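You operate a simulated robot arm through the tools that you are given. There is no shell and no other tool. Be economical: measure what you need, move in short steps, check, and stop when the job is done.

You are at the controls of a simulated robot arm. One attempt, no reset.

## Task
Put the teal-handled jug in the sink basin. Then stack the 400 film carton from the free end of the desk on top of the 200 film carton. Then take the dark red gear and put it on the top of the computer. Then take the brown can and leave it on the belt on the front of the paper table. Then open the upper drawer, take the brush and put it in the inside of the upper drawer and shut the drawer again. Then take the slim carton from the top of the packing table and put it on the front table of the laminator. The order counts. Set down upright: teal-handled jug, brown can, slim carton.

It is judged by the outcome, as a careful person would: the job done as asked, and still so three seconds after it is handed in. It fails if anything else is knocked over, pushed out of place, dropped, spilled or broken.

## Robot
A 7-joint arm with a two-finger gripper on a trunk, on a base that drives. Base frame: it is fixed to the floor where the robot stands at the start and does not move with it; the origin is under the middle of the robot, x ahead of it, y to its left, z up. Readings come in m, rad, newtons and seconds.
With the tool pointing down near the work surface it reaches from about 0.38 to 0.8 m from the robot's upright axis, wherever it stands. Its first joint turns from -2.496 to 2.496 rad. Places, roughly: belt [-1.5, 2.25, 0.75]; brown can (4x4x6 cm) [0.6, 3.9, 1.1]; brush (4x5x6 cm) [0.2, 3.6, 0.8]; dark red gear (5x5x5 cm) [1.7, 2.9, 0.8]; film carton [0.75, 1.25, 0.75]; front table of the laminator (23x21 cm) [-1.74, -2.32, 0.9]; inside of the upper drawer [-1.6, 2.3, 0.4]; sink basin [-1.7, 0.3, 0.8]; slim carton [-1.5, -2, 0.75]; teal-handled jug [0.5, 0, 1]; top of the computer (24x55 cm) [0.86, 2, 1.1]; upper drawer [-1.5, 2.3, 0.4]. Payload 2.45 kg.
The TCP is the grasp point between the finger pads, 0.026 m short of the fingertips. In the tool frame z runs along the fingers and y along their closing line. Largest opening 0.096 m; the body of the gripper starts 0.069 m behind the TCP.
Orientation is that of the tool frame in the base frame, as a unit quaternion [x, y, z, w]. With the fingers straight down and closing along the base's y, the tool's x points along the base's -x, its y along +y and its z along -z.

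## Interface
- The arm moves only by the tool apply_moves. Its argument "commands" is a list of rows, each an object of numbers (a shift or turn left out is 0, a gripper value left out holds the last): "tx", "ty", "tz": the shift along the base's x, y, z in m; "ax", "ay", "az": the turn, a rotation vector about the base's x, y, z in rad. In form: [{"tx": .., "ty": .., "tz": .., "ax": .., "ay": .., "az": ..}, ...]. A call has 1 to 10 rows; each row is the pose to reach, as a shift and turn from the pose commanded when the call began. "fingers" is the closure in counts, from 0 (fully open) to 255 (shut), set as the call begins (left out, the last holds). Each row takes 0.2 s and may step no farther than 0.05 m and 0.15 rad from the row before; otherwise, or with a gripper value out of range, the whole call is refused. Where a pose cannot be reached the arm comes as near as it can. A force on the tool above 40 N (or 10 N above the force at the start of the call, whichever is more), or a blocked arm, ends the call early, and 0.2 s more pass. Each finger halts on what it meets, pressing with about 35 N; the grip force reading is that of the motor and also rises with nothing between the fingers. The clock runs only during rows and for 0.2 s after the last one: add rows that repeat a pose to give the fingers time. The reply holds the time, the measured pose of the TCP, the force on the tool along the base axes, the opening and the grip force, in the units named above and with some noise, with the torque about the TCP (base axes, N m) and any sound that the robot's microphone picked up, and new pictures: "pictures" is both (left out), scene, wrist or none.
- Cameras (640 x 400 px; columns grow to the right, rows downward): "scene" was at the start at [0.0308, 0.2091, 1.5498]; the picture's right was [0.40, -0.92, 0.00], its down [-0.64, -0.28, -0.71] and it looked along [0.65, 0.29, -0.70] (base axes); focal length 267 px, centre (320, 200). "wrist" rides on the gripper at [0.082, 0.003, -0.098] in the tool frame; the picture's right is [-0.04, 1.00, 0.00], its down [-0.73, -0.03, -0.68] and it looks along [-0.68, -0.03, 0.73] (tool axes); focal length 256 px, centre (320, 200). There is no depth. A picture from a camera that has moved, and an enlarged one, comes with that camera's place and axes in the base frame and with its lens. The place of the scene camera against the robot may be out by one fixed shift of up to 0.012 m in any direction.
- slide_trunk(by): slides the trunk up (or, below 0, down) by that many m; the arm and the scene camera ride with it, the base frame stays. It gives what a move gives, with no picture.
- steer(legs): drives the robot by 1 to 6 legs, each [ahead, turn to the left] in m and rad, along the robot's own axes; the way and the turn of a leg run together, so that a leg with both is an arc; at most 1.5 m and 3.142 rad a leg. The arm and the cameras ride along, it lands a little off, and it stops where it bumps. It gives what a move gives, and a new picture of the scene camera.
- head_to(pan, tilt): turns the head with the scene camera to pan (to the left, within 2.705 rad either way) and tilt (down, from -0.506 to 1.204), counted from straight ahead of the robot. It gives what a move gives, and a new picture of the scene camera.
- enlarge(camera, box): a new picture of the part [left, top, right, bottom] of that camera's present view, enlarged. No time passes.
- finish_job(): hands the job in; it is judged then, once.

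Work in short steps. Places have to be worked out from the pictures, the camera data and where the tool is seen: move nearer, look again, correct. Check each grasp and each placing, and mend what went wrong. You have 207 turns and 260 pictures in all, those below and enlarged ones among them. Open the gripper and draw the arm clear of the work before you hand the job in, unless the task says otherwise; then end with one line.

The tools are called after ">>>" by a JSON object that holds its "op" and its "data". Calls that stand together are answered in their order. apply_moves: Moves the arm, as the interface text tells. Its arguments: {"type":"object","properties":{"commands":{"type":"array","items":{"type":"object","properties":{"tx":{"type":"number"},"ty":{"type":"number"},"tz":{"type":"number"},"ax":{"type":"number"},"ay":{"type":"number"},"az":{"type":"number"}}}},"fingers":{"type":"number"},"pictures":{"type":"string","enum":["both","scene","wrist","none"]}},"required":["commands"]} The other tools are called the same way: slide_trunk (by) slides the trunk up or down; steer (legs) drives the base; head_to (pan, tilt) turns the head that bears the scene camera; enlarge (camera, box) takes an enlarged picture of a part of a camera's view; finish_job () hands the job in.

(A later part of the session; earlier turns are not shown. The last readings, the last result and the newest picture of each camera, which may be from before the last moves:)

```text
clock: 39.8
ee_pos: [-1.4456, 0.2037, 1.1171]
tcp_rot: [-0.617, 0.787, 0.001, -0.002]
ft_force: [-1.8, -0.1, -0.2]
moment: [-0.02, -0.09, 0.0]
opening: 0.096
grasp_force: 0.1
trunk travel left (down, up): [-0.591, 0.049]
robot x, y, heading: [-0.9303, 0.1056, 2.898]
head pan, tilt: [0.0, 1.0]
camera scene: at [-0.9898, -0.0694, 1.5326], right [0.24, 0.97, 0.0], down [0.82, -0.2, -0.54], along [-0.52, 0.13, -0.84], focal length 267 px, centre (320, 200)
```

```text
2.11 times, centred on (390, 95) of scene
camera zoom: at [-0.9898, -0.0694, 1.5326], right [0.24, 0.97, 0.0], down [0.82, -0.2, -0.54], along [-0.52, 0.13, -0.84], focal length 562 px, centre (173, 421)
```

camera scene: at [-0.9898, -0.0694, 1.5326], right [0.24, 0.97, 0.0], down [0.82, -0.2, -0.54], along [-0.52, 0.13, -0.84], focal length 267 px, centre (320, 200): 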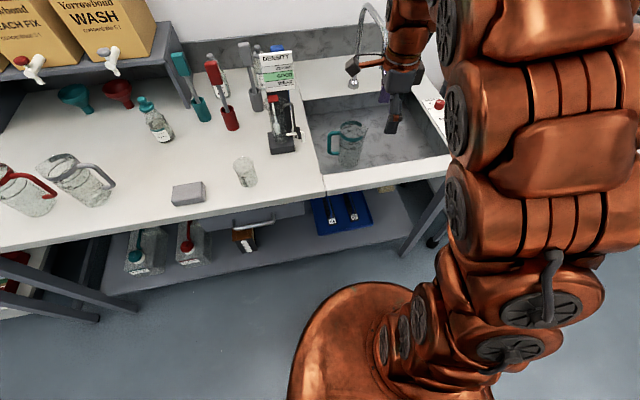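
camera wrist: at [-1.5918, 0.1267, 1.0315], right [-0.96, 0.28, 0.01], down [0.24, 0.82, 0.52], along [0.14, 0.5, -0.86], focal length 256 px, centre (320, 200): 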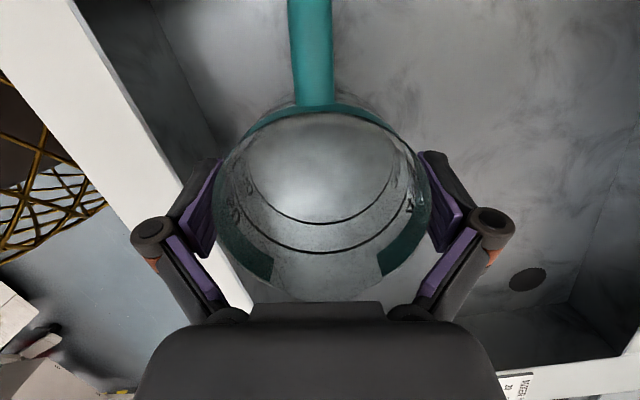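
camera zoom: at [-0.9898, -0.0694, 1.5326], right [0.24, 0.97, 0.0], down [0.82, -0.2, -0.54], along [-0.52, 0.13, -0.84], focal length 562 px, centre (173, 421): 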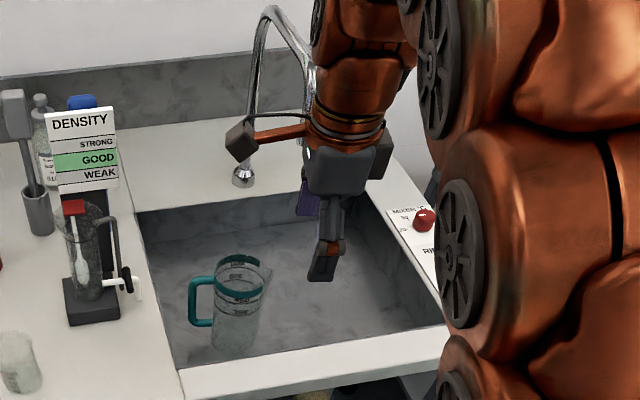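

Task 1 done. Raise and retract the arm a bit, then back off and head for the desk with the film cartons (≈[0.75,1.25]).

>>> {"op": "apply_moves", "data": {"commands": [{"tx": 0.03, "tz": 0.03}, {"tx": 0.06, "tz": 0.06}, {"tx": 0.09, "ty": -0.02, "tz": 0.1}], "pictures": "none"}}

>>> {"op": "steer", "data": {"legs": [[-0.4, 0], [0, -1.79]]}}

>>> {"op": "head_to", "data": {"pan": -0.5, "tilt": 0.5}}

```text
refused: row 3 steps farther than a row can; nothing moved
```

```text
clock: 46.6
ee_pos: [-0.3434, 0.4933, 1.1174]
tcp_rot: [0.221, 0.975, 0.003, 0.0]
ft_force: [-0.7, -0.6, 0.1]
moment: [-0.02, 0.05, -0.02]
opening: 0.0957
grasp_force: 0.0
trunk travel left (down, up): [-0.591, 0.049]
robot x, y, heading: [-0.5463, 0.0132, 1.127]
head pan, tilt: [0.0, 1.0]
camera scene: at [-0.6948, 0.104, 1.5326], right [0.9, -0.43, 0.0], down [-0.37, -0.76, -0.54], along [0.23, 0.49, -0.84], focal length 267 px, centre (320, 200)
```

scene: 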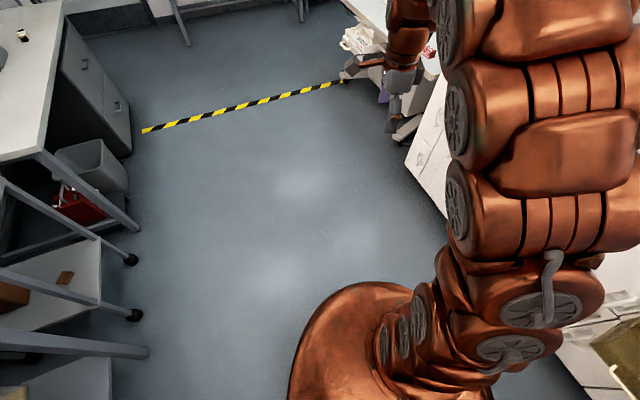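

```text
clock: 47.5
ee_pos: [-0.3418, 0.492, 1.1181]
tcp_rot: [0.222, 0.975, 0.003, -0.001]
ft_force: [-0.2, -0.3, 0.0]
moment: [-0.03, -0.01, 0.0]
opening: 0.0961
grasp_force: 0.2
trunk travel left (down, up): [-0.591, 0.049]
robot x, y, heading: [-0.5415, 0.0138, 1.121]
head pan, tilt: [-0.499, 0.499]
camera scene: at [-0.6512, 0.0943, 1.5737], right [0.58, -0.81, 0.0], down [-0.39, -0.28, -0.88], along [0.71, 0.51, -0.48], focal length 267 px, centre (320, 200)
```

scene: 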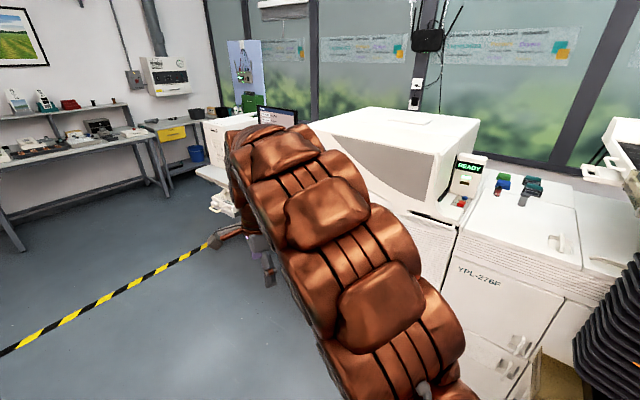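

Raise the arm and drive ahead toward the desk.

>>> {"op": "apply_moves", "data": {"commands": [{"tz": 0.045}, {"tz": 0.09}, {"tz": 0.13}], "pictures": "none"}}

>>> {"op": "steer", "data": {"legs": [[1.2, 0], [0, -1.1]]}}

>>> {"op": "head_to", "data": {"pan": 0.15, "tilt": 0.8}}

```text
clock: 48.4
ee_pos: [-0.3431, 0.4921, 1.2492]
tcp_rot: [0.222, 0.975, 0.002, 0.0]
ft_force: [-0.5, -0.2, -0.7]
moment: [-0.04, 0.01, -0.01]
opening: 0.0965
grasp_force: 0.1
trunk travel left (down, up): [-0.591, 0.049]
robot x, y, heading: [-0.5484, 0.0098, 1.125]
head pan, tilt: [-0.499, 0.499]
```

```text
clock: 57.2
ee_pos: [0.489, 1.1411, 1.2478]
tcp_rot: [0.691, 0.723, 0.004, 0.001]
ft_force: [0.2, -0.1, 0.4]
moment: [0.01, 0.02, 0.0]
opening: 0.0963
grasp_force: 0.0
trunk travel left (down, up): [-0.591, 0.049]
robot x, y, heading: [-0.0307, 1.0908, 0.044]
head pan, tilt: [-0.499, 0.499]
camera scene: at [-0.0025, 1.2276, 1.5737], right [-0.44, -0.9, 0.0], down [-0.43, 0.21, -0.88], along [0.79, -0.39, -0.48], focal length 267 px, centre (320, 200)
```

scene: 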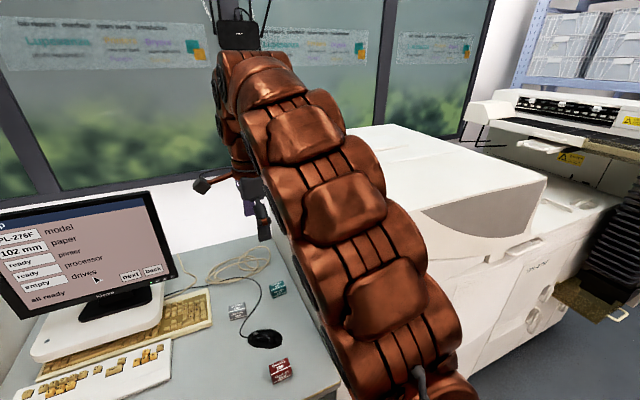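

```text
clock: 58.2
ee_pos: [0.4886, 1.1404, 1.2474]
tcp_rot: [0.691, 0.723, 0.002, 0.002]
ft_force: [-0.2, -0.6, 0.4]
moment: [-0.01, -0.04, 0.02]
opening: 0.096
grasp_force: 0.1
trunk travel left (down, up): [-0.591, 0.049]
robot x, y, heading: [-0.033, 1.0924, 0.047]
head pan, tilt: [0.15, 0.799]
camera scene: at [-0.0049, 1.2831, 1.5478], right [0.19, -0.98, 0.0], down [-0.7, -0.14, -0.7], along [0.68, 0.13, -0.72], focal length 267 px, centre (320, 200)
```

scene: 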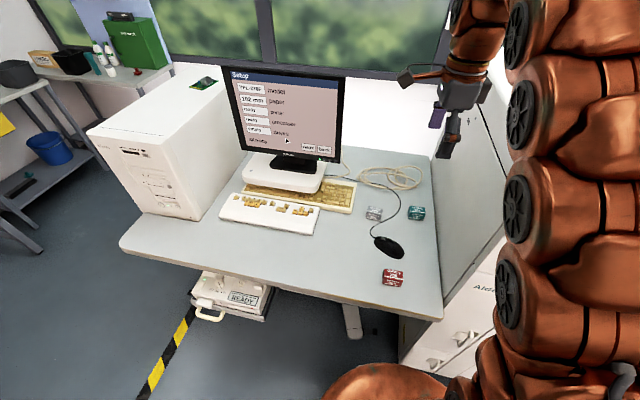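

>>> {"op": "enlarge", "data": {"camera": "scene", "box": [340, 180, 450, 300]}}

>>> {"op": "apply_moves", "data": {"commands": [{}], "pictures": "wrist"}}

```text
3.33 times, centred on (395, 240) of scene
camera zoom: at [-0.0049, 1.2831, 1.5478], right [0.19, -0.98, 0.0], down [-0.7, -0.14, -0.7], along [0.68, 0.13, -0.72], focal length 889 px, centre (70, 67)
```

zoom: 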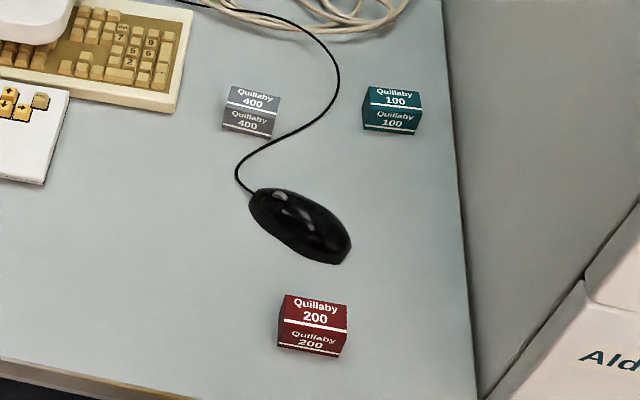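

```text
clock: 58.6
ee_pos: [0.4885, 1.1408, 1.2478]
tcp_rot: [0.691, 0.723, 0.003, 0.001]
ft_force: [0.3, 0.0, -0.2]
moment: [0.02, -0.03, 0.0]
opening: 0.096
grasp_force: 0.0
trunk travel left (down, up): [-0.591, 0.049]
robot x, y, heading: [-0.0333, 1.0907, 0.043]
head pan, tilt: [0.15, 0.799]
camera wrist: at [0.4866, 1.2229, 1.3464], right [1.0, 0.01, 0.0], down [0.0, -0.74, 0.68], along [0.01, -0.68, -0.74], focal length 256 px, centre (320, 200)
```

wrist: 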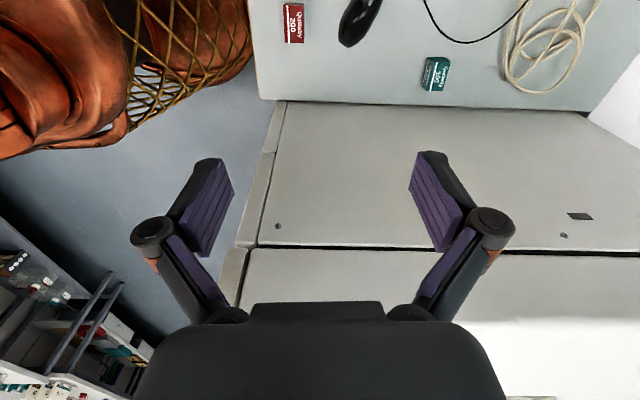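

Gray 400 ≈[0.70,1.205], red 200 ≈[0.445,1.14], tops z≈0.78; both in reach. Move the hand above the 400 carton and look.

>>> {"op": "apply_moves", "data": {"commands": [{"tx": 0.04, "ty": 0.015}, {"tx": 0.08, "ty": 0.03}, {"tx": 0.12, "ty": 0.04}, {"tx": 0.16, "ty": 0.05, "tz": -0.02}, {"tx": 0.19, "ty": 0.06, "tz": -0.05}, {"tx": 0.21, "ty": 0.065, "tz": -0.09}, {"tx": 0.21, "ty": 0.065, "tz": -0.135}, {"tx": 0.21, "ty": 0.065, "tz": -0.18}, {"tx": 0.21, "ty": 0.065, "tz": -0.225}, {"tx": 0.21, "ty": 0.065, "tz": -0.27}]}}

```text
clock: 60.8
ee_pos: [0.6988, 1.2078, 0.9783]
tcp_rot: [0.691, 0.723, 0.002, 0.001]
ft_force: [0.0, -0.1, 0.3]
moment: [-0.03, 0.0, 0.05]
opening: 0.0962
grasp_force: 0.0
out of reach, approached as far as the arm can: row 2, 3, 4, 5, 6, 7
trunk travel left (down, up): [-0.591, 0.049]
robot x, y, heading: [-0.029, 1.0916, 0.045]
head pan, tilt: [0.15, 0.799]
camera scene: at [-0.005, 1.2833, 1.5477], right [0.19, -0.98, 0.0], down [-0.7, -0.14, -0.7], along [0.68, 0.13, -0.72], focal length 267 px, centre (320, 200)
camera wrist: at [0.6968, 1.2891, 1.0761], right [1.0, 0.01, 0.01], down [0.0, -0.74, 0.68], along [0.01, -0.68, -0.74], focal length 256 px, centre (320, 200)
```

scene: 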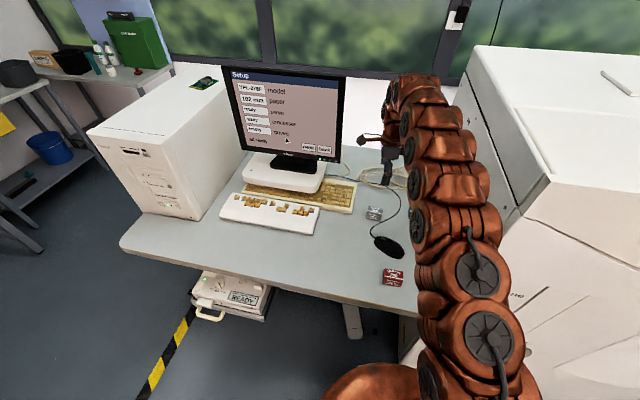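
wrist: 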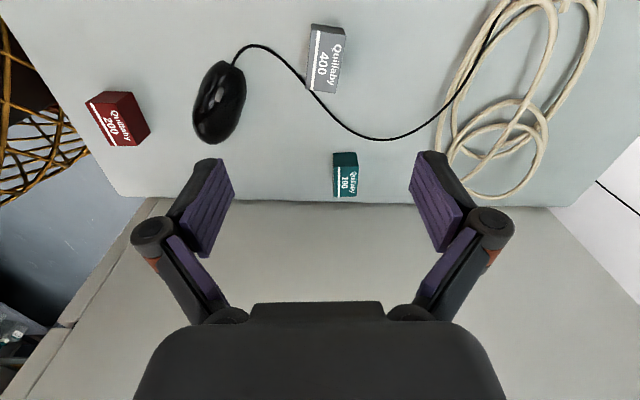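

Gray carton lies with its long side along y; centre ≈[0.71,1.214]. Descend to just above it and check alignment.

>>> {"op": "apply_moves", "data": {"commands": [{"tx": 0.011, "ty": 0.007, "tz": -0.04}, {"tx": 0.011, "ty": 0.007, "tz": -0.08}, {"tx": 0.011, "ty": 0.007, "tz": -0.115}], "pictures": "wrist"}}

```text
clock: 61.6
ee_pos: [0.7081, 1.214, 0.8616]
tcp_rot: [0.691, 0.723, 0.002, 0.0]
ft_force: [-0.4, -0.5, 0.2]
moment: [-0.03, 0.02, 0.04]
opening: 0.096
grasp_force: 0.0
trunk travel left (down, up): [-0.591, 0.049]
robot x, y, heading: [-0.0348, 1.0944, 0.049]
head pan, tilt: [0.15, 0.799]
camera wrist: at [0.7073, 1.2956, 0.961], right [1.0, 0.0, 0.01], down [0.0, -0.74, 0.68], along [0.01, -0.68, -0.74], focal length 256 px, centre (320, 200)
```

wrist: 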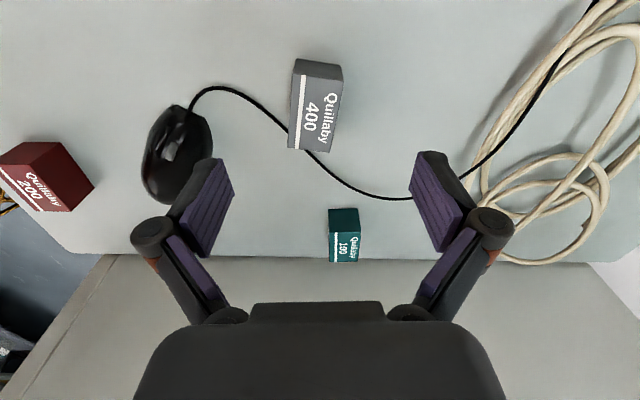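

Carton centre ≈[0.705,1.214], turned ~0.14 rad. Rotate −0.18, lower to z≈0.787 and close.

>>> {"op": "apply_moves", "data": {"commands": [{"tx": -0.002, "tz": -0.02, "az": -0.1}, {"tx": -0.003, "tz": -0.045, "az": -0.18}, {"tx": -0.003, "tz": -0.075, "az": -0.18}], "pictures": "wrist"}}

>>> {"op": "apply_moves", "data": {"commands": [{}, {}, {}, {}, {}], "fingers": 255, "pictures": "wrist"}}

```text
clock: 62.4
ee_pos: [0.7068, 1.2132, 0.7882]
tcp_rot: [0.753, 0.658, 0.003, 0.002]
ft_force: [-0.5, 0.2, 0.9]
moment: [0.02, 0.01, 0.0]
opening: 0.096
grasp_force: 0.1
trunk travel left (down, up): [-0.591, 0.049]
robot x, y, heading: [-0.0327, 1.0947, 0.042]
head pan, tilt: [0.15, 0.799]
camera wrist: at [0.7196, 1.2947, 0.886], right [0.98, -0.17, 0.01], down [-0.13, -0.72, 0.68], along [-0.11, -0.67, -0.74], focal length 256 px, centre (320, 200)
```

wrist: 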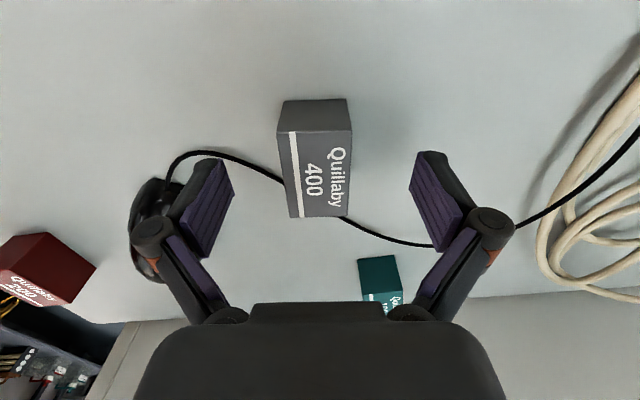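

```text
clock: 63.6
ee_pos: [0.7052, 1.2132, 0.7878]
tcp_rot: [0.753, 0.658, 0.002, 0.001]
ft_force: [0.0, 0.9, 1.0]
moment: [0.0, 0.03, -0.02]
opening: 0.0349
grasp_force: 35.3
trunk travel left (down, up): [-0.591, 0.049]
robot x, y, heading: [-0.0341, 1.0923, 0.045]
head pan, tilt: [0.15, 0.799]
camera wrist: at [0.7194, 1.2946, 0.8858], right [0.98, -0.17, 0.0], down [-0.13, -0.72, 0.68], along [-0.11, -0.67, -0.74], focal length 256 px, centre (320, 200)
```

wrist: 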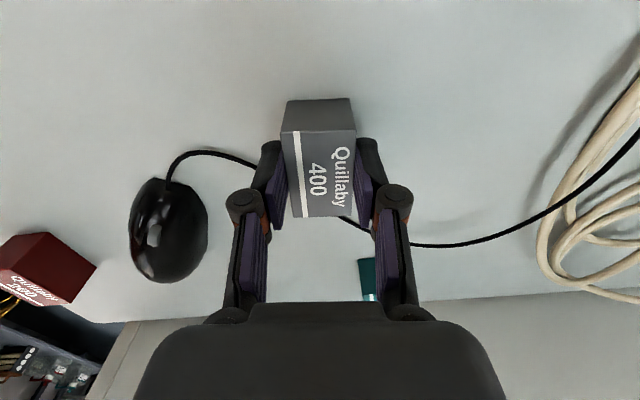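

Gripped (0.035). Lift and carry toward the red carton, stopping short to view it.

>>> {"op": "apply_moves", "data": {"commands": [{"tz": 0.04}, {"tz": 0.08}, {"tz": 0.12}, {"tx": -0.04, "tz": 0.14}, {"tx": -0.085, "ty": -0.01, "tz": 0.14}, {"tx": -0.13, "ty": -0.02, "tz": 0.14}, {"tx": -0.175, "ty": -0.02, "tz": 0.14}, {"tx": -0.22, "ty": -0.02, "tz": 0.14}, {"tx": -0.26, "ty": -0.02, "tz": 0.14}]}}

>>> {"op": "enlarge", "data": {"camera": "scene", "box": [340, 160, 460, 310]}}

```text
clock: 65.6
ee_pos: [0.4463, 1.1933, 0.9297]
tcp_rot: [0.753, 0.658, 0.002, 0.001]
ft_force: [-0.4, 0.3, -1.0]
moment: [-0.04, 0.04, -0.01]
opening: 0.0345
grasp_force: 35.5
trunk travel left (down, up): [-0.591, 0.049]
robot x, y, heading: [-0.029, 1.0916, 0.04]
head pan, tilt: [0.15, 0.799]
camera scene: at [-0.0045, 1.2831, 1.5478], right [0.19, -0.98, 0.0], down [-0.7, -0.14, -0.7], along [0.68, 0.13, -0.72], focal length 267 px, centre (320, 200)
camera wrist: at [0.459, 1.2739, 1.0281], right [0.98, -0.17, 0.01], down [-0.13, -0.72, 0.68], along [-0.11, -0.67, -0.74], focal length 256 px, centre (320, 200)
```

scene: 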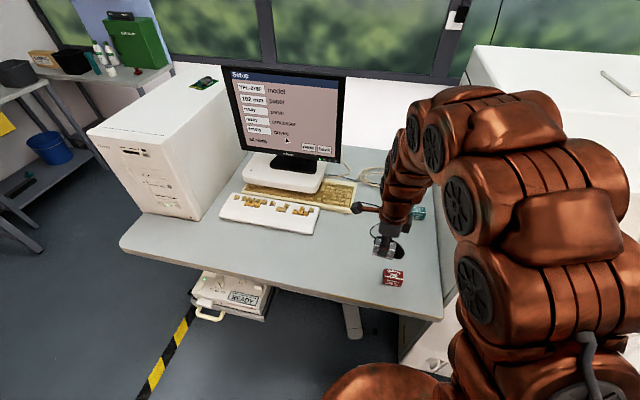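
wrist: 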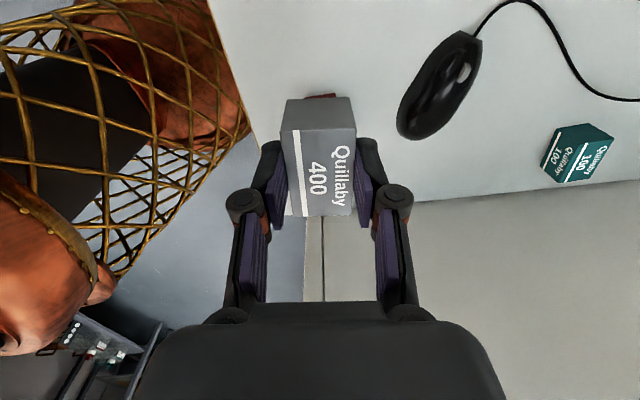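

```text
2.67 times, centred on (400, 235) of scene
camera zoom: at [-0.0045, 1.2831, 1.5478], right [0.19, -0.98, 0.0], down [-0.7, -0.14, -0.7], along [0.68, 0.13, -0.72], focal length 711 px, centre (107, 107)
```

zoom: 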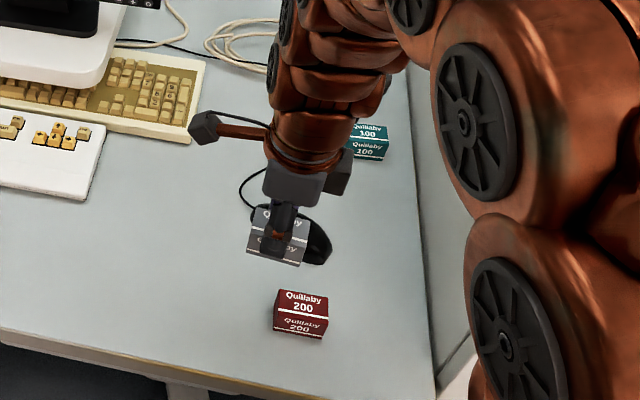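

Red 200 centre ≈[0.446,1.145], long side along y. Move above it, turning +0.13 to align, at safe height.

>>> {"op": "apply_moves", "data": {"commands": [{"ty": -0.025, "az": 0.06}, {"ty": -0.052, "az": 0.13}, {"ty": -0.052, "tz": -0.03, "az": 0.13}, {"ty": -0.052, "tz": -0.06, "az": 0.13}, {"ty": -0.052, "tz": -0.08, "az": 0.13}]}}

>>> {"op": "enlarge", "data": {"camera": "scene", "box": [340, 200, 440, 310]}}

```text
clock: 66.8
ee_pos: [0.4449, 1.1393, 0.8482]
tcp_rot: [0.709, 0.705, 0.003, 0.001]
ft_force: [0.1, -0.1, -0.1]
moment: [-0.03, -0.02, 0.0]
opening: 0.0347
grasp_force: 35.0
trunk travel left (down, up): [-0.591, 0.049]
robot x, y, heading: [-0.0331, 1.0929, 0.042]
head pan, tilt: [0.15, 0.799]
camera scene: at [-0.0052, 1.2832, 1.5478], right [0.19, -0.98, 0.0], down [-0.7, -0.14, -0.7], along [0.68, 0.13, -0.72], focal length 267 px, centre (320, 200)
camera wrist: at [0.4485, 1.2222, 0.9455], right [1.0, -0.04, 0.01], down [-0.04, -0.73, 0.68], along [-0.03, -0.68, -0.74], focal length 256 px, centre (320, 200)
```

scene: 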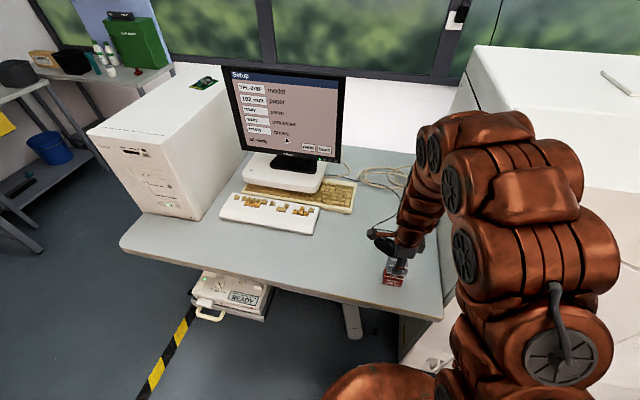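
wrist: 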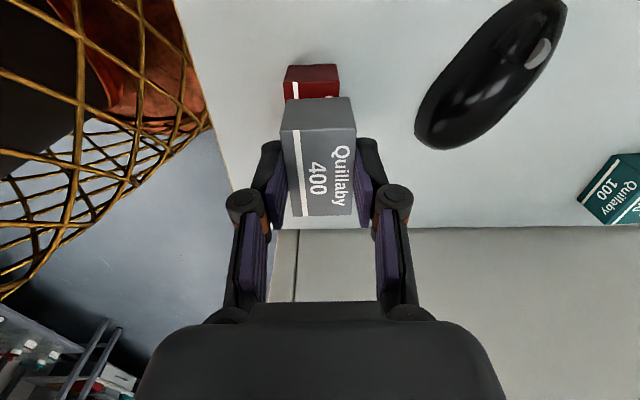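

```text
3.64 times, centred on (390, 255) of scene
camera zoom: at [-0.0052, 1.2832, 1.5478], right [0.19, -0.98, 0.0], down [-0.7, -0.14, -0.7], along [0.68, 0.13, -0.72], focal length 970 px, centre (66, 0)
```

zoom: 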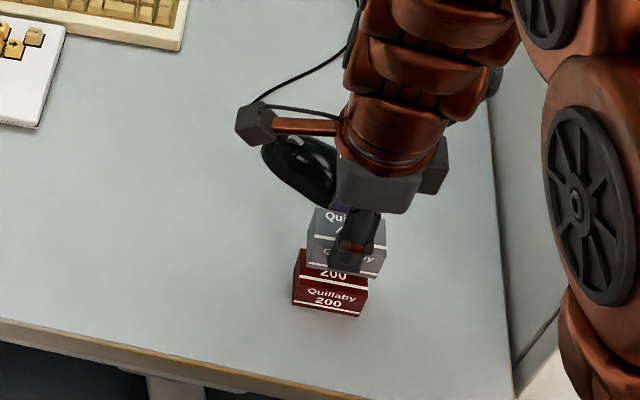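

Gray and red ends line up (both ends at y≈1.170). Lower gently, watching the force.

>>> {"op": "apply_moves", "data": {"commands": [{"tx": -0.002, "tz": -0.008}, {"tx": -0.002, "tz": -0.014}, {"tx": -0.002, "tz": -0.018}], "pictures": "none"}}

>>> {"op": "apply_moves", "data": {"commands": [{"tz": -0.003}], "pictures": "none"}}

>>> {"op": "enlarge", "data": {"camera": "scene", "box": [340, 200, 440, 310]}}

```text
clock: 67.6
ee_pos: [0.4434, 1.1403, 0.8296]
tcp_rot: [0.709, 0.705, 0.002, 0.002]
ft_force: [0.2, -0.1, 0.2]
moment: [-0.04, -0.01, 0.0]
opening: 0.0344
grasp_force: 35.1
trunk travel left (down, up): [-0.591, 0.049]
robot x, y, heading: [-0.0343, 1.0896, 0.046]
head pan, tilt: [0.15, 0.799]
```

```text
clock: 68.0
ee_pos: [0.4437, 1.1406, 0.827]
tcp_rot: [0.709, 0.705, 0.002, 0.001]
ft_force: [-0.2, 0.0, -0.5]
moment: [0.02, -0.01, 0.02]
opening: 0.0346
grasp_force: 34.8
trunk travel left (down, up): [-0.591, 0.049]
robot x, y, heading: [-0.0338, 1.0914, 0.04]
head pan, tilt: [0.15, 0.799]
```

```text
3.64 times, centred on (390, 255) of scene
camera zoom: at [-0.005, 1.2832, 1.5478], right [0.19, -0.98, 0.0], down [-0.7, -0.14, -0.7], along [0.68, 0.13, -0.72], focal length 970 px, centre (66, 0)
```

zoom: 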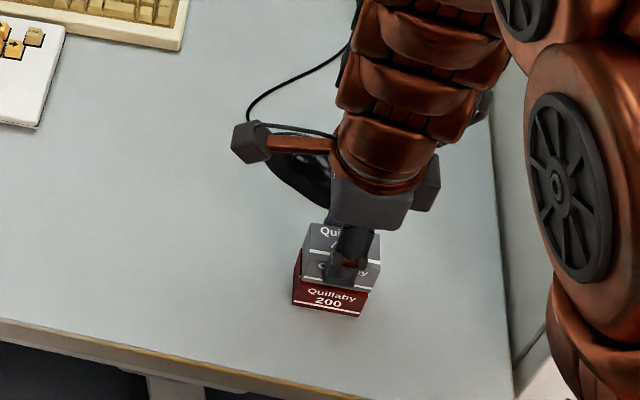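

>>> {"op": "apply_moves", "data": {"commands": [{"tz": -0.003}], "pictures": "none"}}

>>> {"op": "apply_moves", "data": {"commands": [{"tz": -0.003}], "pictures": "wrist"}}

```text
clock: 68.4
ee_pos: [0.4441, 1.1411, 0.8248]
tcp_rot: [0.709, 0.706, 0.003, 0.001]
ft_force: [-0.5, 0.2, 14.6]
moment: [-0.06, 0.13, 0.03]
opening: 0.0348
grasp_force: 34.9
trunk travel left (down, up): [-0.591, 0.049]
robot x, y, heading: [-0.0306, 1.0908, 0.05]
head pan, tilt: [0.15, 0.799]
```

```text
clock: 68.8
ee_pos: [0.4441, 1.1407, 0.8229]
tcp_rot: [0.708, 0.706, 0.003, 0.003]
ft_force: [0.6, 0.3, 34.1]
moment: [0.02, 0.06, 0.02]
opening: 0.0349
grasp_force: 34.7
trunk travel left (down, up): [-0.591, 0.049]
robot x, y, heading: [-0.0324, 1.0913, 0.042]
head pan, tilt: [0.15, 0.799]
camera wrist: at [0.4465, 1.2227, 0.9208], right [1.0, -0.04, 0.01], down [-0.04, -0.73, 0.68], along [-0.02, -0.68, -0.74], focal length 256 px, centre (320, 200)
```

wrist: 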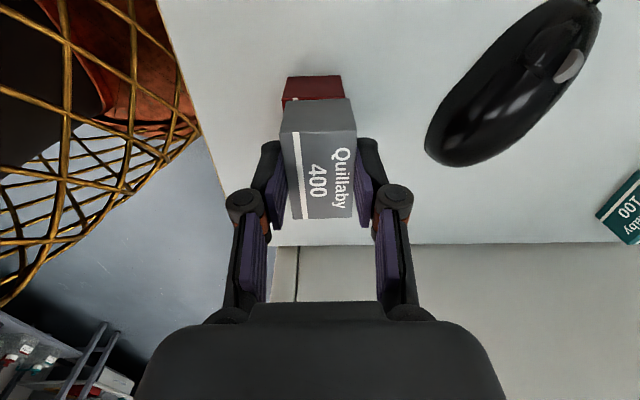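

In contact (z≈0.825). Relieve the press and open.

>>> {"op": "apply_moves", "data": {"commands": [{"tz": 0.003}, {"tz": 0.003}], "pictures": "none"}}

>>> {"op": "apply_moves", "data": {"commands": [{}, {}, {}, {}, {"tz": 0.03}, {"tz": 0.07}, {"tz": 0.12}, {"tz": 0.15}], "fingers": 0}}

>>> {"op": "enlarge", "data": {"camera": "scene", "box": [340, 200, 440, 310]}}

```text
clock: 69.4
ee_pos: [0.4434, 1.141, 0.8222]
tcp_rot: [0.709, 0.705, 0.002, 0.0]
ft_force: [0.5, 0.4, 1.4]
moment: [-0.02, -0.02, 0.0]
opening: 0.0347
grasp_force: 35.0
trunk travel left (down, up): [-0.591, 0.049]
robot x, y, heading: [-0.0335, 1.0914, 0.043]
head pan, tilt: [0.15, 0.799]
```

```text
clock: 71.2
ee_pos: [0.4456, 1.1388, 0.9747]
tcp_rot: [0.709, 0.705, 0.002, 0.001]
ft_force: [0.5, -0.7, -0.1]
moment: [0.0, 0.01, 0.03]
opening: 0.096
grasp_force: 0.0
trunk travel left (down, up): [-0.591, 0.049]
robot x, y, heading: [-0.0317, 1.0892, 0.043]
head pan, tilt: [0.15, 0.799]
camera scene: at [-0.0048, 1.2833, 1.5477], right [0.19, -0.98, 0.0], down [-0.7, -0.14, -0.7], along [0.68, 0.13, -0.72], focal length 267 px, centre (320, 200)
camera wrist: at [0.448, 1.2217, 1.0728], right [1.0, -0.05, 0.0], down [-0.04, -0.73, 0.68], along [-0.03, -0.68, -0.74], focal length 256 px, centre (320, 200)
```

scene: 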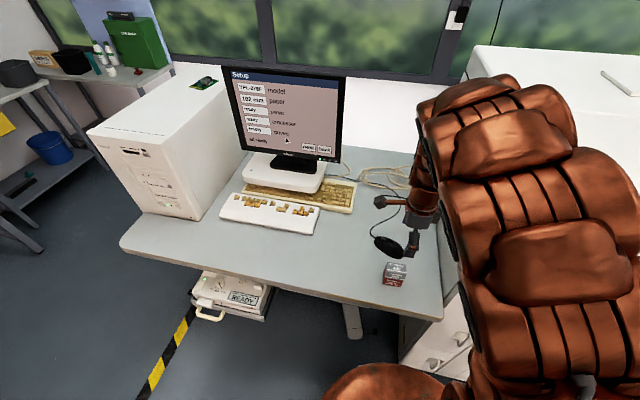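
wrist: 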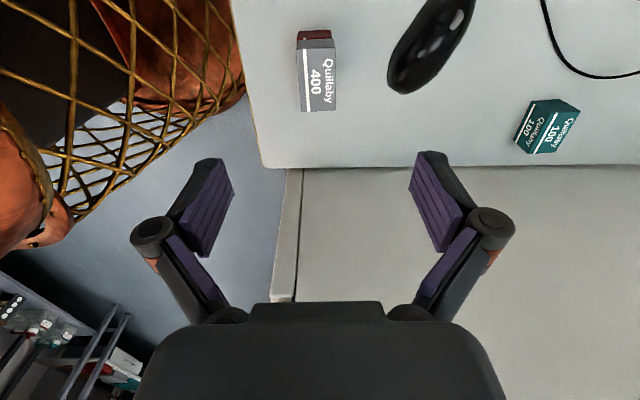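

```text
3.64 times, centred on (390, 255) of scene
camera zoom: at [-0.0048, 1.2833, 1.5477], right [0.19, -0.98, 0.0], down [-0.7, -0.14, -0.7], along [0.68, 0.13, -0.72], focal length 970 px, centre (66, 0)
```

zoom: 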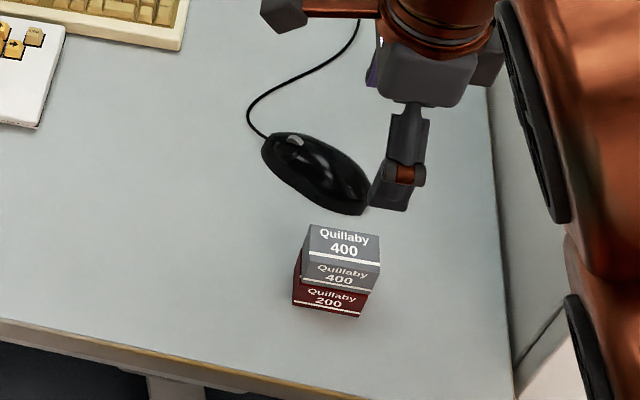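

Stack is good. Next the gear at ~[1.7,2.9]. Raise the arm, back off, turn left and drive along the desk, then look.

>>> {"op": "apply_moves", "data": {"commands": [{"tz": 0.05}, {"tz": 0.1}, {"tz": 0.15}, {"tz": 0.2}, {"tz": 0.25}], "pictures": "none"}}

>>> {"op": "steer", "data": {"legs": [[-0.25, 0], [0, 1.53], [1.3, 0]]}}

>>> {"op": "head_to", "data": {"pan": -0.6, "tilt": 0.55}}

```text
clock: 72.4
ee_pos: [0.4451, 1.139, 1.2243]
tcp_rot: [0.709, 0.705, 0.002, 0.002]
ft_force: [-0.5, -0.2, 0.9]
moment: [0.02, -0.02, -0.03]
opening: 0.0958
grasp_force: 0.1
trunk travel left (down, up): [-0.591, 0.049]
robot x, y, heading: [-0.0315, 1.0932, 0.041]
head pan, tilt: [0.15, 0.799]
```

```text
clock: 84.1
ee_pos: [-0.3233, 2.8532, 1.225]
tcp_rot: [0.023, 1.0, 0.003, -0.001]
ft_force: [0.9, 0.2, 0.1]
moment: [-0.02, 0.01, 0.0]
opening: 0.0963
grasp_force: 0.1
trunk travel left (down, up): [-0.591, 0.049]
robot x, y, heading: [-0.2932, 2.373, 1.576]
head pan, tilt: [0.15, 0.799]
camera scene: at [-0.4833, 2.4015, 1.5478], right [0.99, 0.15, 0.0], down [0.11, -0.71, -0.7], along [-0.11, 0.69, -0.72], focal length 267 px, centre (320, 200)
```

scene: 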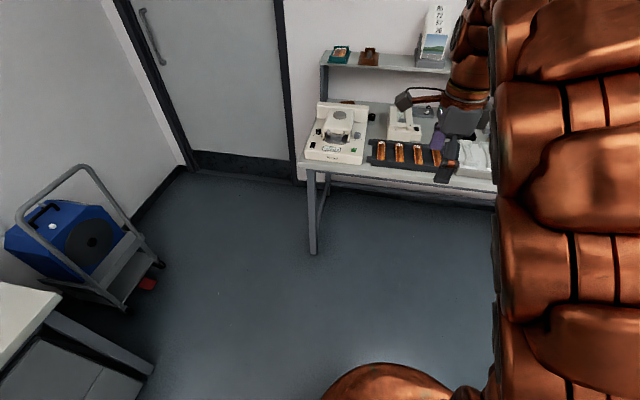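

```text
clock: 85.2
ee_pos: [-0.325, 2.8538, 1.2244]
tcp_rot: [0.023, 1.0, 0.002, -0.001]
ft_force: [-0.9, -0.6, -0.1]
moment: [0.03, -0.01, -0.02]
opening: 0.0961
grasp_force: 0.2
trunk travel left (down, up): [-0.591, 0.049]
robot x, y, heading: [-0.2916, 2.3742, 1.574]
head pan, tilt: [-0.6, 0.55]
camera scene: at [-0.4205, 2.3961, 1.5691], right [0.83, -0.56, 0.0], down [-0.29, -0.43, -0.85], along [0.48, 0.71, -0.52], focal length 267 px, centre (320, 200)
```

scene: 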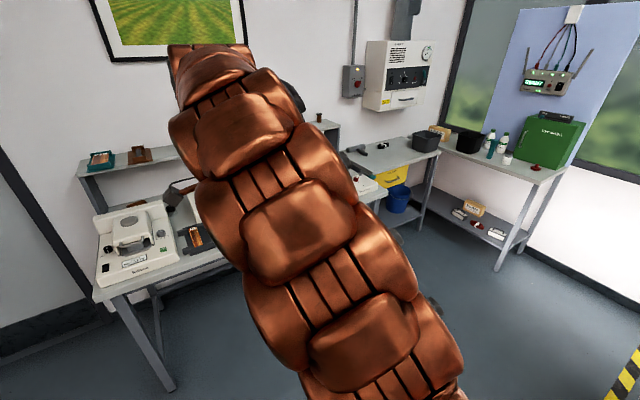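

The gear seems to be by the green box on the corner bench (~[1.61,2.93]). Drive up the aisle at y≈2.8 and face +x.

>>> {"op": "steer", "data": {"legs": [[0.42, 0], [0, -1.57], [0.9, 0]]}}

>>> {"op": "head_to", "data": {"pan": 0.2, "tilt": 0.7}}

```text
clock: 96.0
ee_pos: [1.089, 2.8305, 1.226]
tcp_rot: [0.722, 0.692, 0.003, 0.002]
ft_force: [1.3, -0.1, 1.3]
moment: [-0.01, -0.04, 0.02]
opening: 0.096
grasp_force: 0.0
trunk travel left (down, up): [-0.591, 0.049]
robot x, y, heading: [0.6126, 2.803, 0.011]
head pan, tilt: [-0.6, 0.55]
camera scene: at [0.6419, 2.9283, 1.5692], right [-0.56, -0.83, 0.0], down [-0.43, 0.29, -0.85], along [0.71, -0.48, -0.52], focal length 267 px, centre (320, 200)
```

scene: 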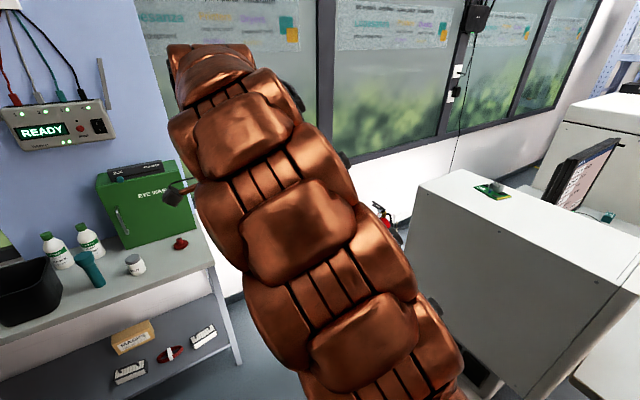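

```text
clock: 97.1
ee_pos: [1.0906, 2.8318, 1.2245]
tcp_rot: [0.722, 0.692, 0.002, 0.001]
ft_force: [0.1, -0.1, -0.1]
moment: [0.01, -0.04, -0.02]
opening: 0.096
grasp_force: 0.1
trunk travel left (down, up): [-0.591, 0.049]
robot x, y, heading: [0.6174, 2.8035, 0.004]
head pan, tilt: [0.201, 0.7]
camera scene: at [0.6507, 2.996, 1.556], right [0.2, -0.98, 0.0], down [-0.63, -0.13, -0.77], along [0.75, 0.16, -0.64], focal length 267 px, centre (320, 200)
```

scene: 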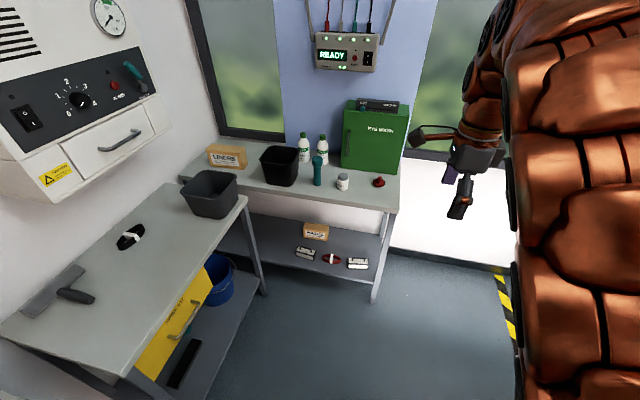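

>>> {"op": "steer", "data": {"legs": [[0.5, 0]]}}

>>> {"op": "enlarge", "data": {"camera": "scene", "box": [300, 160, 460, 300]}}

>>> {"op": "apply_moves", "data": {"commands": [{}], "pictures": "wrist"}}

```text
clock: 100.0
ee_pos: [1.5886, 2.8371, 1.2249]
tcp_rot: [0.72, 0.694, 0.003, 0.001]
ft_force: [0.6, 1.2, -0.2]
moment: [-0.03, 0.0, -0.04]
opening: 0.0962
grasp_force: 0.1
trunk travel left (down, up): [-0.591, 0.049]
robot x, y, heading: [1.1101, 2.8069, 0.011]
head pan, tilt: [0.201, 0.7]
camera scene: at [1.1485, 3.0004, 1.556], right [0.21, -0.98, 0.0], down [-0.63, -0.13, -0.77], along [0.75, 0.16, -0.64], focal length 267 px, centre (320, 200)
```

scene: 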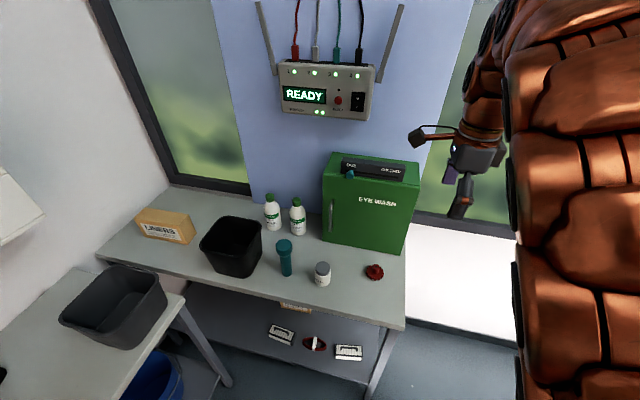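

```text
2.86 times, centred on (380, 230) of scene
camera zoom: at [1.1485, 3.0004, 1.556], right [0.21, -0.98, 0.0], down [-0.63, -0.13, -0.77], along [0.75, 0.16, -0.64], focal length 762 px, centre (149, 114)
```

zoom: 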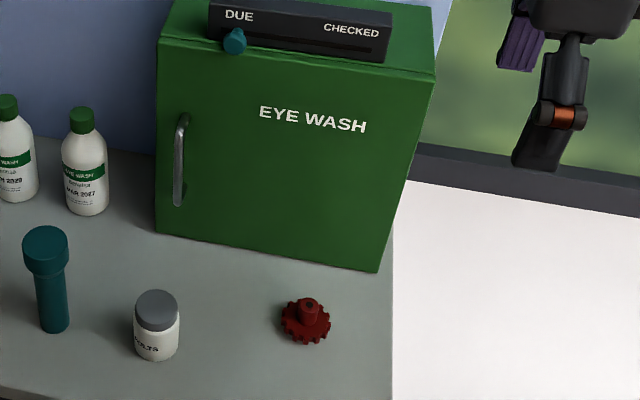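

```text
clock: 100.4
ee_pos: [1.5891, 2.8374, 1.2263]
tcp_rot: [0.72, 0.693, 0.002, 0.002]
ft_force: [0.1, 0.5, -0.3]
moment: [0.01, -0.01, -0.03]
opening: 0.0961
grasp_force: 0.0
trunk travel left (down, up): [-0.591, 0.049]
robot x, y, heading: [1.1128, 2.8027, 0.012]
head pan, tilt: [0.201, 0.7]
camera wrist: at [1.5938, 2.919, 1.3234], right [1.0, -0.08, 0.01], down [-0.06, -0.73, 0.68], along [-0.05, -0.68, -0.74], focal length 256 px, centre (320, 200)
```

wrist: 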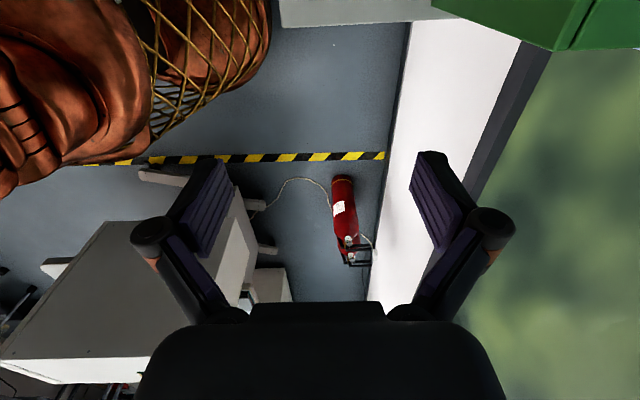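

Gear with hub at ≈[1.71,2.94], cabinet front at x≈1.81. I turn the hand to close along y (camera on my side) while moving above the gear.

>>> {"op": "apply_moves", "data": {"commands": [{"tx": 0.0, "ty": 0.01, "az": 0.15}, {"tx": 0.0, "ty": 0.02, "az": 0.3}, {"tx": 0.0, "ty": 0.03, "az": 0.45}, {"tx": 0.01, "ty": 0.04, "az": 0.6}, {"tx": 0.02, "ty": 0.05, "az": 0.75}, {"tx": 0.04, "ty": 0.06, "az": 0.9}, {"tx": 0.05, "ty": 0.07, "az": 1.05}, {"tx": 0.06, "ty": 0.08, "tz": -0.02, "az": 1.2}, {"tx": 0.07, "ty": 0.09, "tz": -0.05, "az": 1.35}, {"tx": 0.08, "ty": 0.1, "tz": -0.08, "az": 1.5}]}}

```text
clock: 102.6
ee_pos: [1.6694, 2.9378, 1.1437]
tcp_rot: [0.053, 0.999, 0.003, -0.001]
ft_force: [-0.7, -0.2, -0.5]
moment: [-0.03, -0.02, 0.01]
opening: 0.0958
grasp_force: 0.1
trunk travel left (down, up): [-0.591, 0.049]
robot x, y, heading: [1.1112, 2.8019, 0.011]
head pan, tilt: [0.201, 0.7]
camera scene: at [1.1485, 3.0003, 1.556], right [0.21, -0.98, 0.0], down [-0.63, -0.13, -0.77], along [0.75, 0.16, -0.64], focal length 267 px, centre (320, 200)
camera wrist: at [1.5878, 2.9497, 1.2426], right [0.15, 0.99, 0.01], down [0.73, -0.11, 0.68], along [0.67, -0.1, -0.74], focal length 256 px, centre (320, 200)
```

scene: 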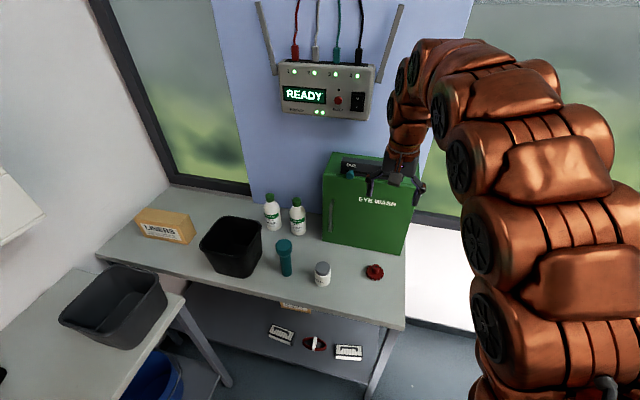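
wrist: 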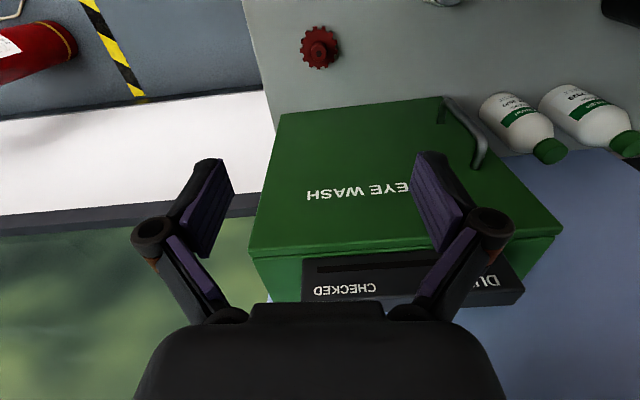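

Gear ≈[1.68,2.937] by the wrist camera. Descend to z≈0.92 above it.

>>> {"op": "apply_moves", "data": {"commands": [{"tx": 0.005, "tz": -0.05}, {"tx": 0.01, "tz": -0.1}, {"tx": 0.01, "tz": -0.145}, {"tx": 0.01, "tz": -0.19}, {"tx": 0.01, "tz": -0.225}]}}

>>> {"op": "enlarge", "data": {"camera": "wrist", "box": [250, 40, 390, 170]}}

```text
refused: row 1 steps farther than a row can; nothing moved
```

```text
3.08 times, centred on (320, 105) of wrist
camera zoom: at [1.5878, 2.9497, 1.2426], right [0.15, 0.99, 0.01], down [0.73, -0.11, 0.68], along [0.67, -0.1, -0.74], focal length 788 px, centre (320, 492)
```

zoom: 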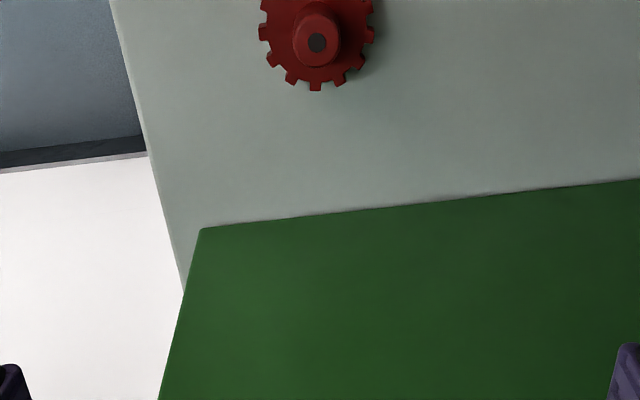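

>>> {"op": "apply_moves", "data": {"commands": [{"tx": 0.003, "tz": -0.045}, {"tx": 0.006, "tz": -0.09}, {"tx": 0.01, "tz": -0.135}, {"tx": 0.01, "tz": -0.18}, {"tx": 0.01, "tz": -0.22}]}}

>>> {"op": "enlarge", "data": {"camera": "wrist", "box": [230, 40, 410, 210]}}

```text
clock: 103.8
ee_pos: [1.6774, 2.9372, 0.9229]
tcp_rot: [0.055, 0.998, 0.003, 0.001]
ft_force: [-0.4, -0.2, 0.2]
moment: [0.0, 0.02, 0.0]
opening: 0.0958
grasp_force: 0.2
trunk travel left (down, up): [-0.591, 0.049]
robot x, y, heading: [1.1124, 2.8024, 0.016]
head pan, tilt: [0.201, 0.7]
camera scene: at [1.1484, 3.0004, 1.556], right [0.21, -0.98, 0.0], down [-0.63, -0.13, -0.77], along [0.75, 0.16, -0.64], focal length 267 px, centre (320, 200)
camera wrist: at [1.5975, 2.9495, 1.0222], right [0.15, 0.99, 0.0], down [0.73, -0.11, 0.68], along [0.67, -0.1, -0.73], focal length 256 px, centre (320, 200)
```

scene: 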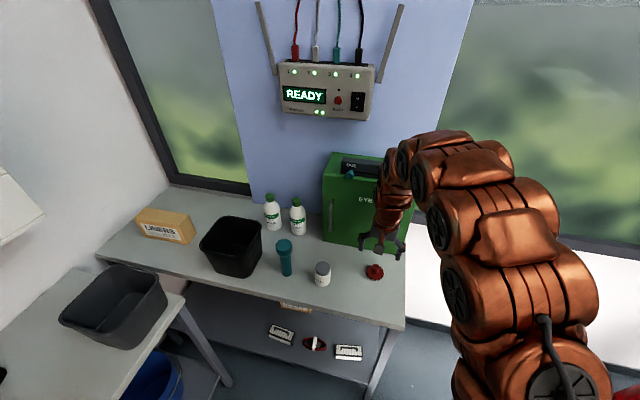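
wrist: 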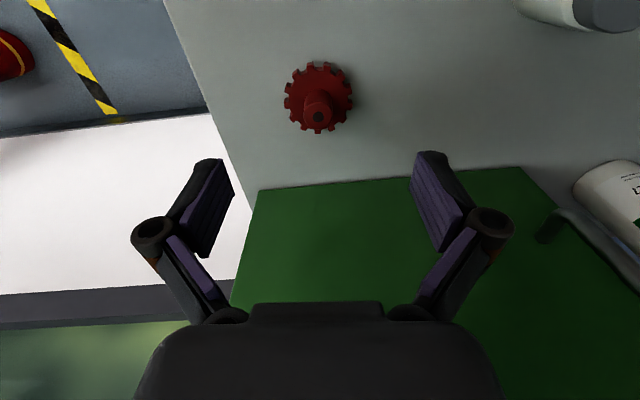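

```text
2.35 times, centred on (320, 125) of wrist
camera zoom: at [1.5975, 2.9495, 1.0222], right [0.15, 0.99, 0.0], down [0.73, -0.11, 0.68], along [0.67, -0.1, -0.73], focal length 602 px, centre (320, 376)
```

zoom: 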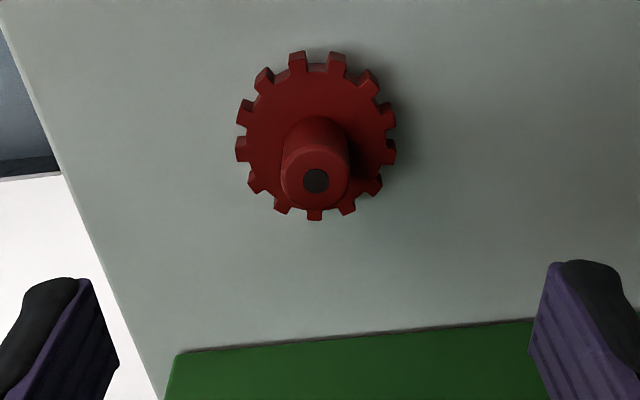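

Hub vertical at ≈[1.684,2.935], hub top ≈0.825. Lower to z≈0.826 and grip the hub.

>>> {"op": "apply_moves", "data": {"commands": [{"tx": 0.004, "ty": -0.002, "tz": -0.04}, {"tx": 0.007, "ty": -0.002, "tz": -0.075}, {"tx": 0.007, "ty": -0.002, "tz": -0.094}], "pictures": "wrist"}}

>>> {"op": "enlarge", "data": {"camera": "scene", "box": [330, 180, 430, 300]}}

```text
clock: 104.6
ee_pos: [1.6849, 2.9348, 0.831]
tcp_rot: [0.054, 0.999, 0.003, -0.001]
ft_force: [-0.4, -0.3, 1.6]
moment: [-0.01, -0.02, 0.0]
opening: 0.0956
grasp_force: 0.1
trunk travel left (down, up): [-0.591, 0.049]
robot x, y, heading: [1.1117, 2.8041, 0.009]
head pan, tilt: [0.201, 0.7]
camera wrist: at [1.6042, 2.9469, 0.9291], right [0.15, 0.99, 0.0], down [0.73, -0.11, 0.68], along [0.67, -0.1, -0.74], focal length 256 px, centre (320, 200)
```

wrist: 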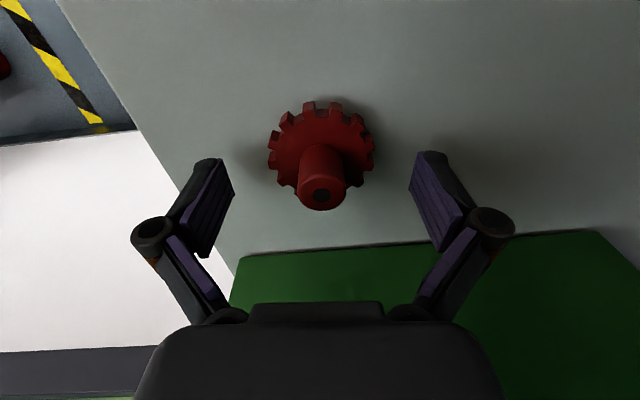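

```text
3.33 times, centred on (380, 240) of scene
camera zoom: at [1.1486, 3.0004, 1.556], right [0.21, -0.98, 0.0], down [-0.63, -0.13, -0.77], along [0.75, 0.16, -0.64], focal length 889 px, centre (120, 67)
```

zoom: 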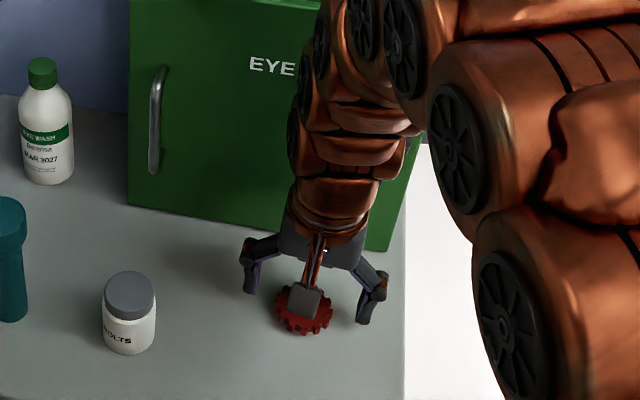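

Hub top is level with the TCP; lower 4 mm more and close.

>>> {"op": "apply_moves", "data": {"commands": [{"tz": -0.004}, {"tz": -0.004}], "pictures": "none"}}

>>> {"op": "apply_moves", "data": {"commands": [{}, {}, {}, {}, {}, {}], "fingers": 255, "pictures": "wrist"}}

```text
clock: 105.2
ee_pos: [1.6849, 2.9354, 0.8253]
tcp_rot: [0.054, 0.999, 0.003, -0.001]
ft_force: [0.9, 0.2, -0.2]
moment: [0.0, 0.04, 0.01]
opening: 0.0962
grasp_force: 0.0
trunk travel left (down, up): [-0.591, 0.049]
robot x, y, heading: [1.1065, 2.8043, 0.007]
head pan, tilt: [0.201, 0.7]
```

```text
clock: 106.6
ee_pos: [1.6857, 2.9348, 0.8276]
tcp_rot: [0.055, 0.999, 0.002, 0.0]
ft_force: [-0.5, 0.8, 2.9]
moment: [-0.01, -0.01, 0.0]
opening: 0.0464
grasp_force: 35.2
trunk travel left (down, up): [-0.591, 0.049]
robot x, y, heading: [1.1123, 2.8035, 0.013]
head pan, tilt: [0.201, 0.7]
camera wrist: at [1.604, 2.9471, 0.9253], right [0.15, 0.99, 0.0], down [0.73, -0.11, 0.68], along [0.67, -0.1, -0.74], focal length 256 px, centre (320, 200)
```

wrist: 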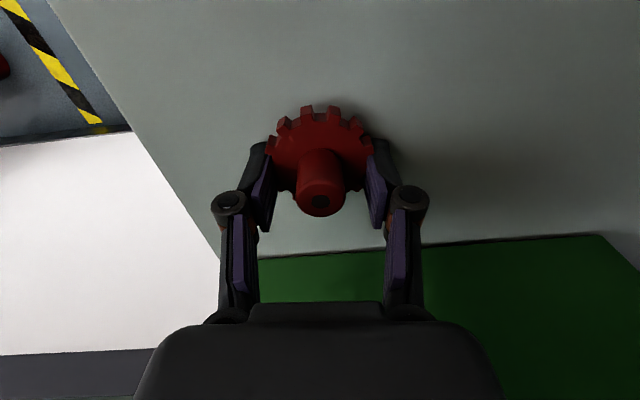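

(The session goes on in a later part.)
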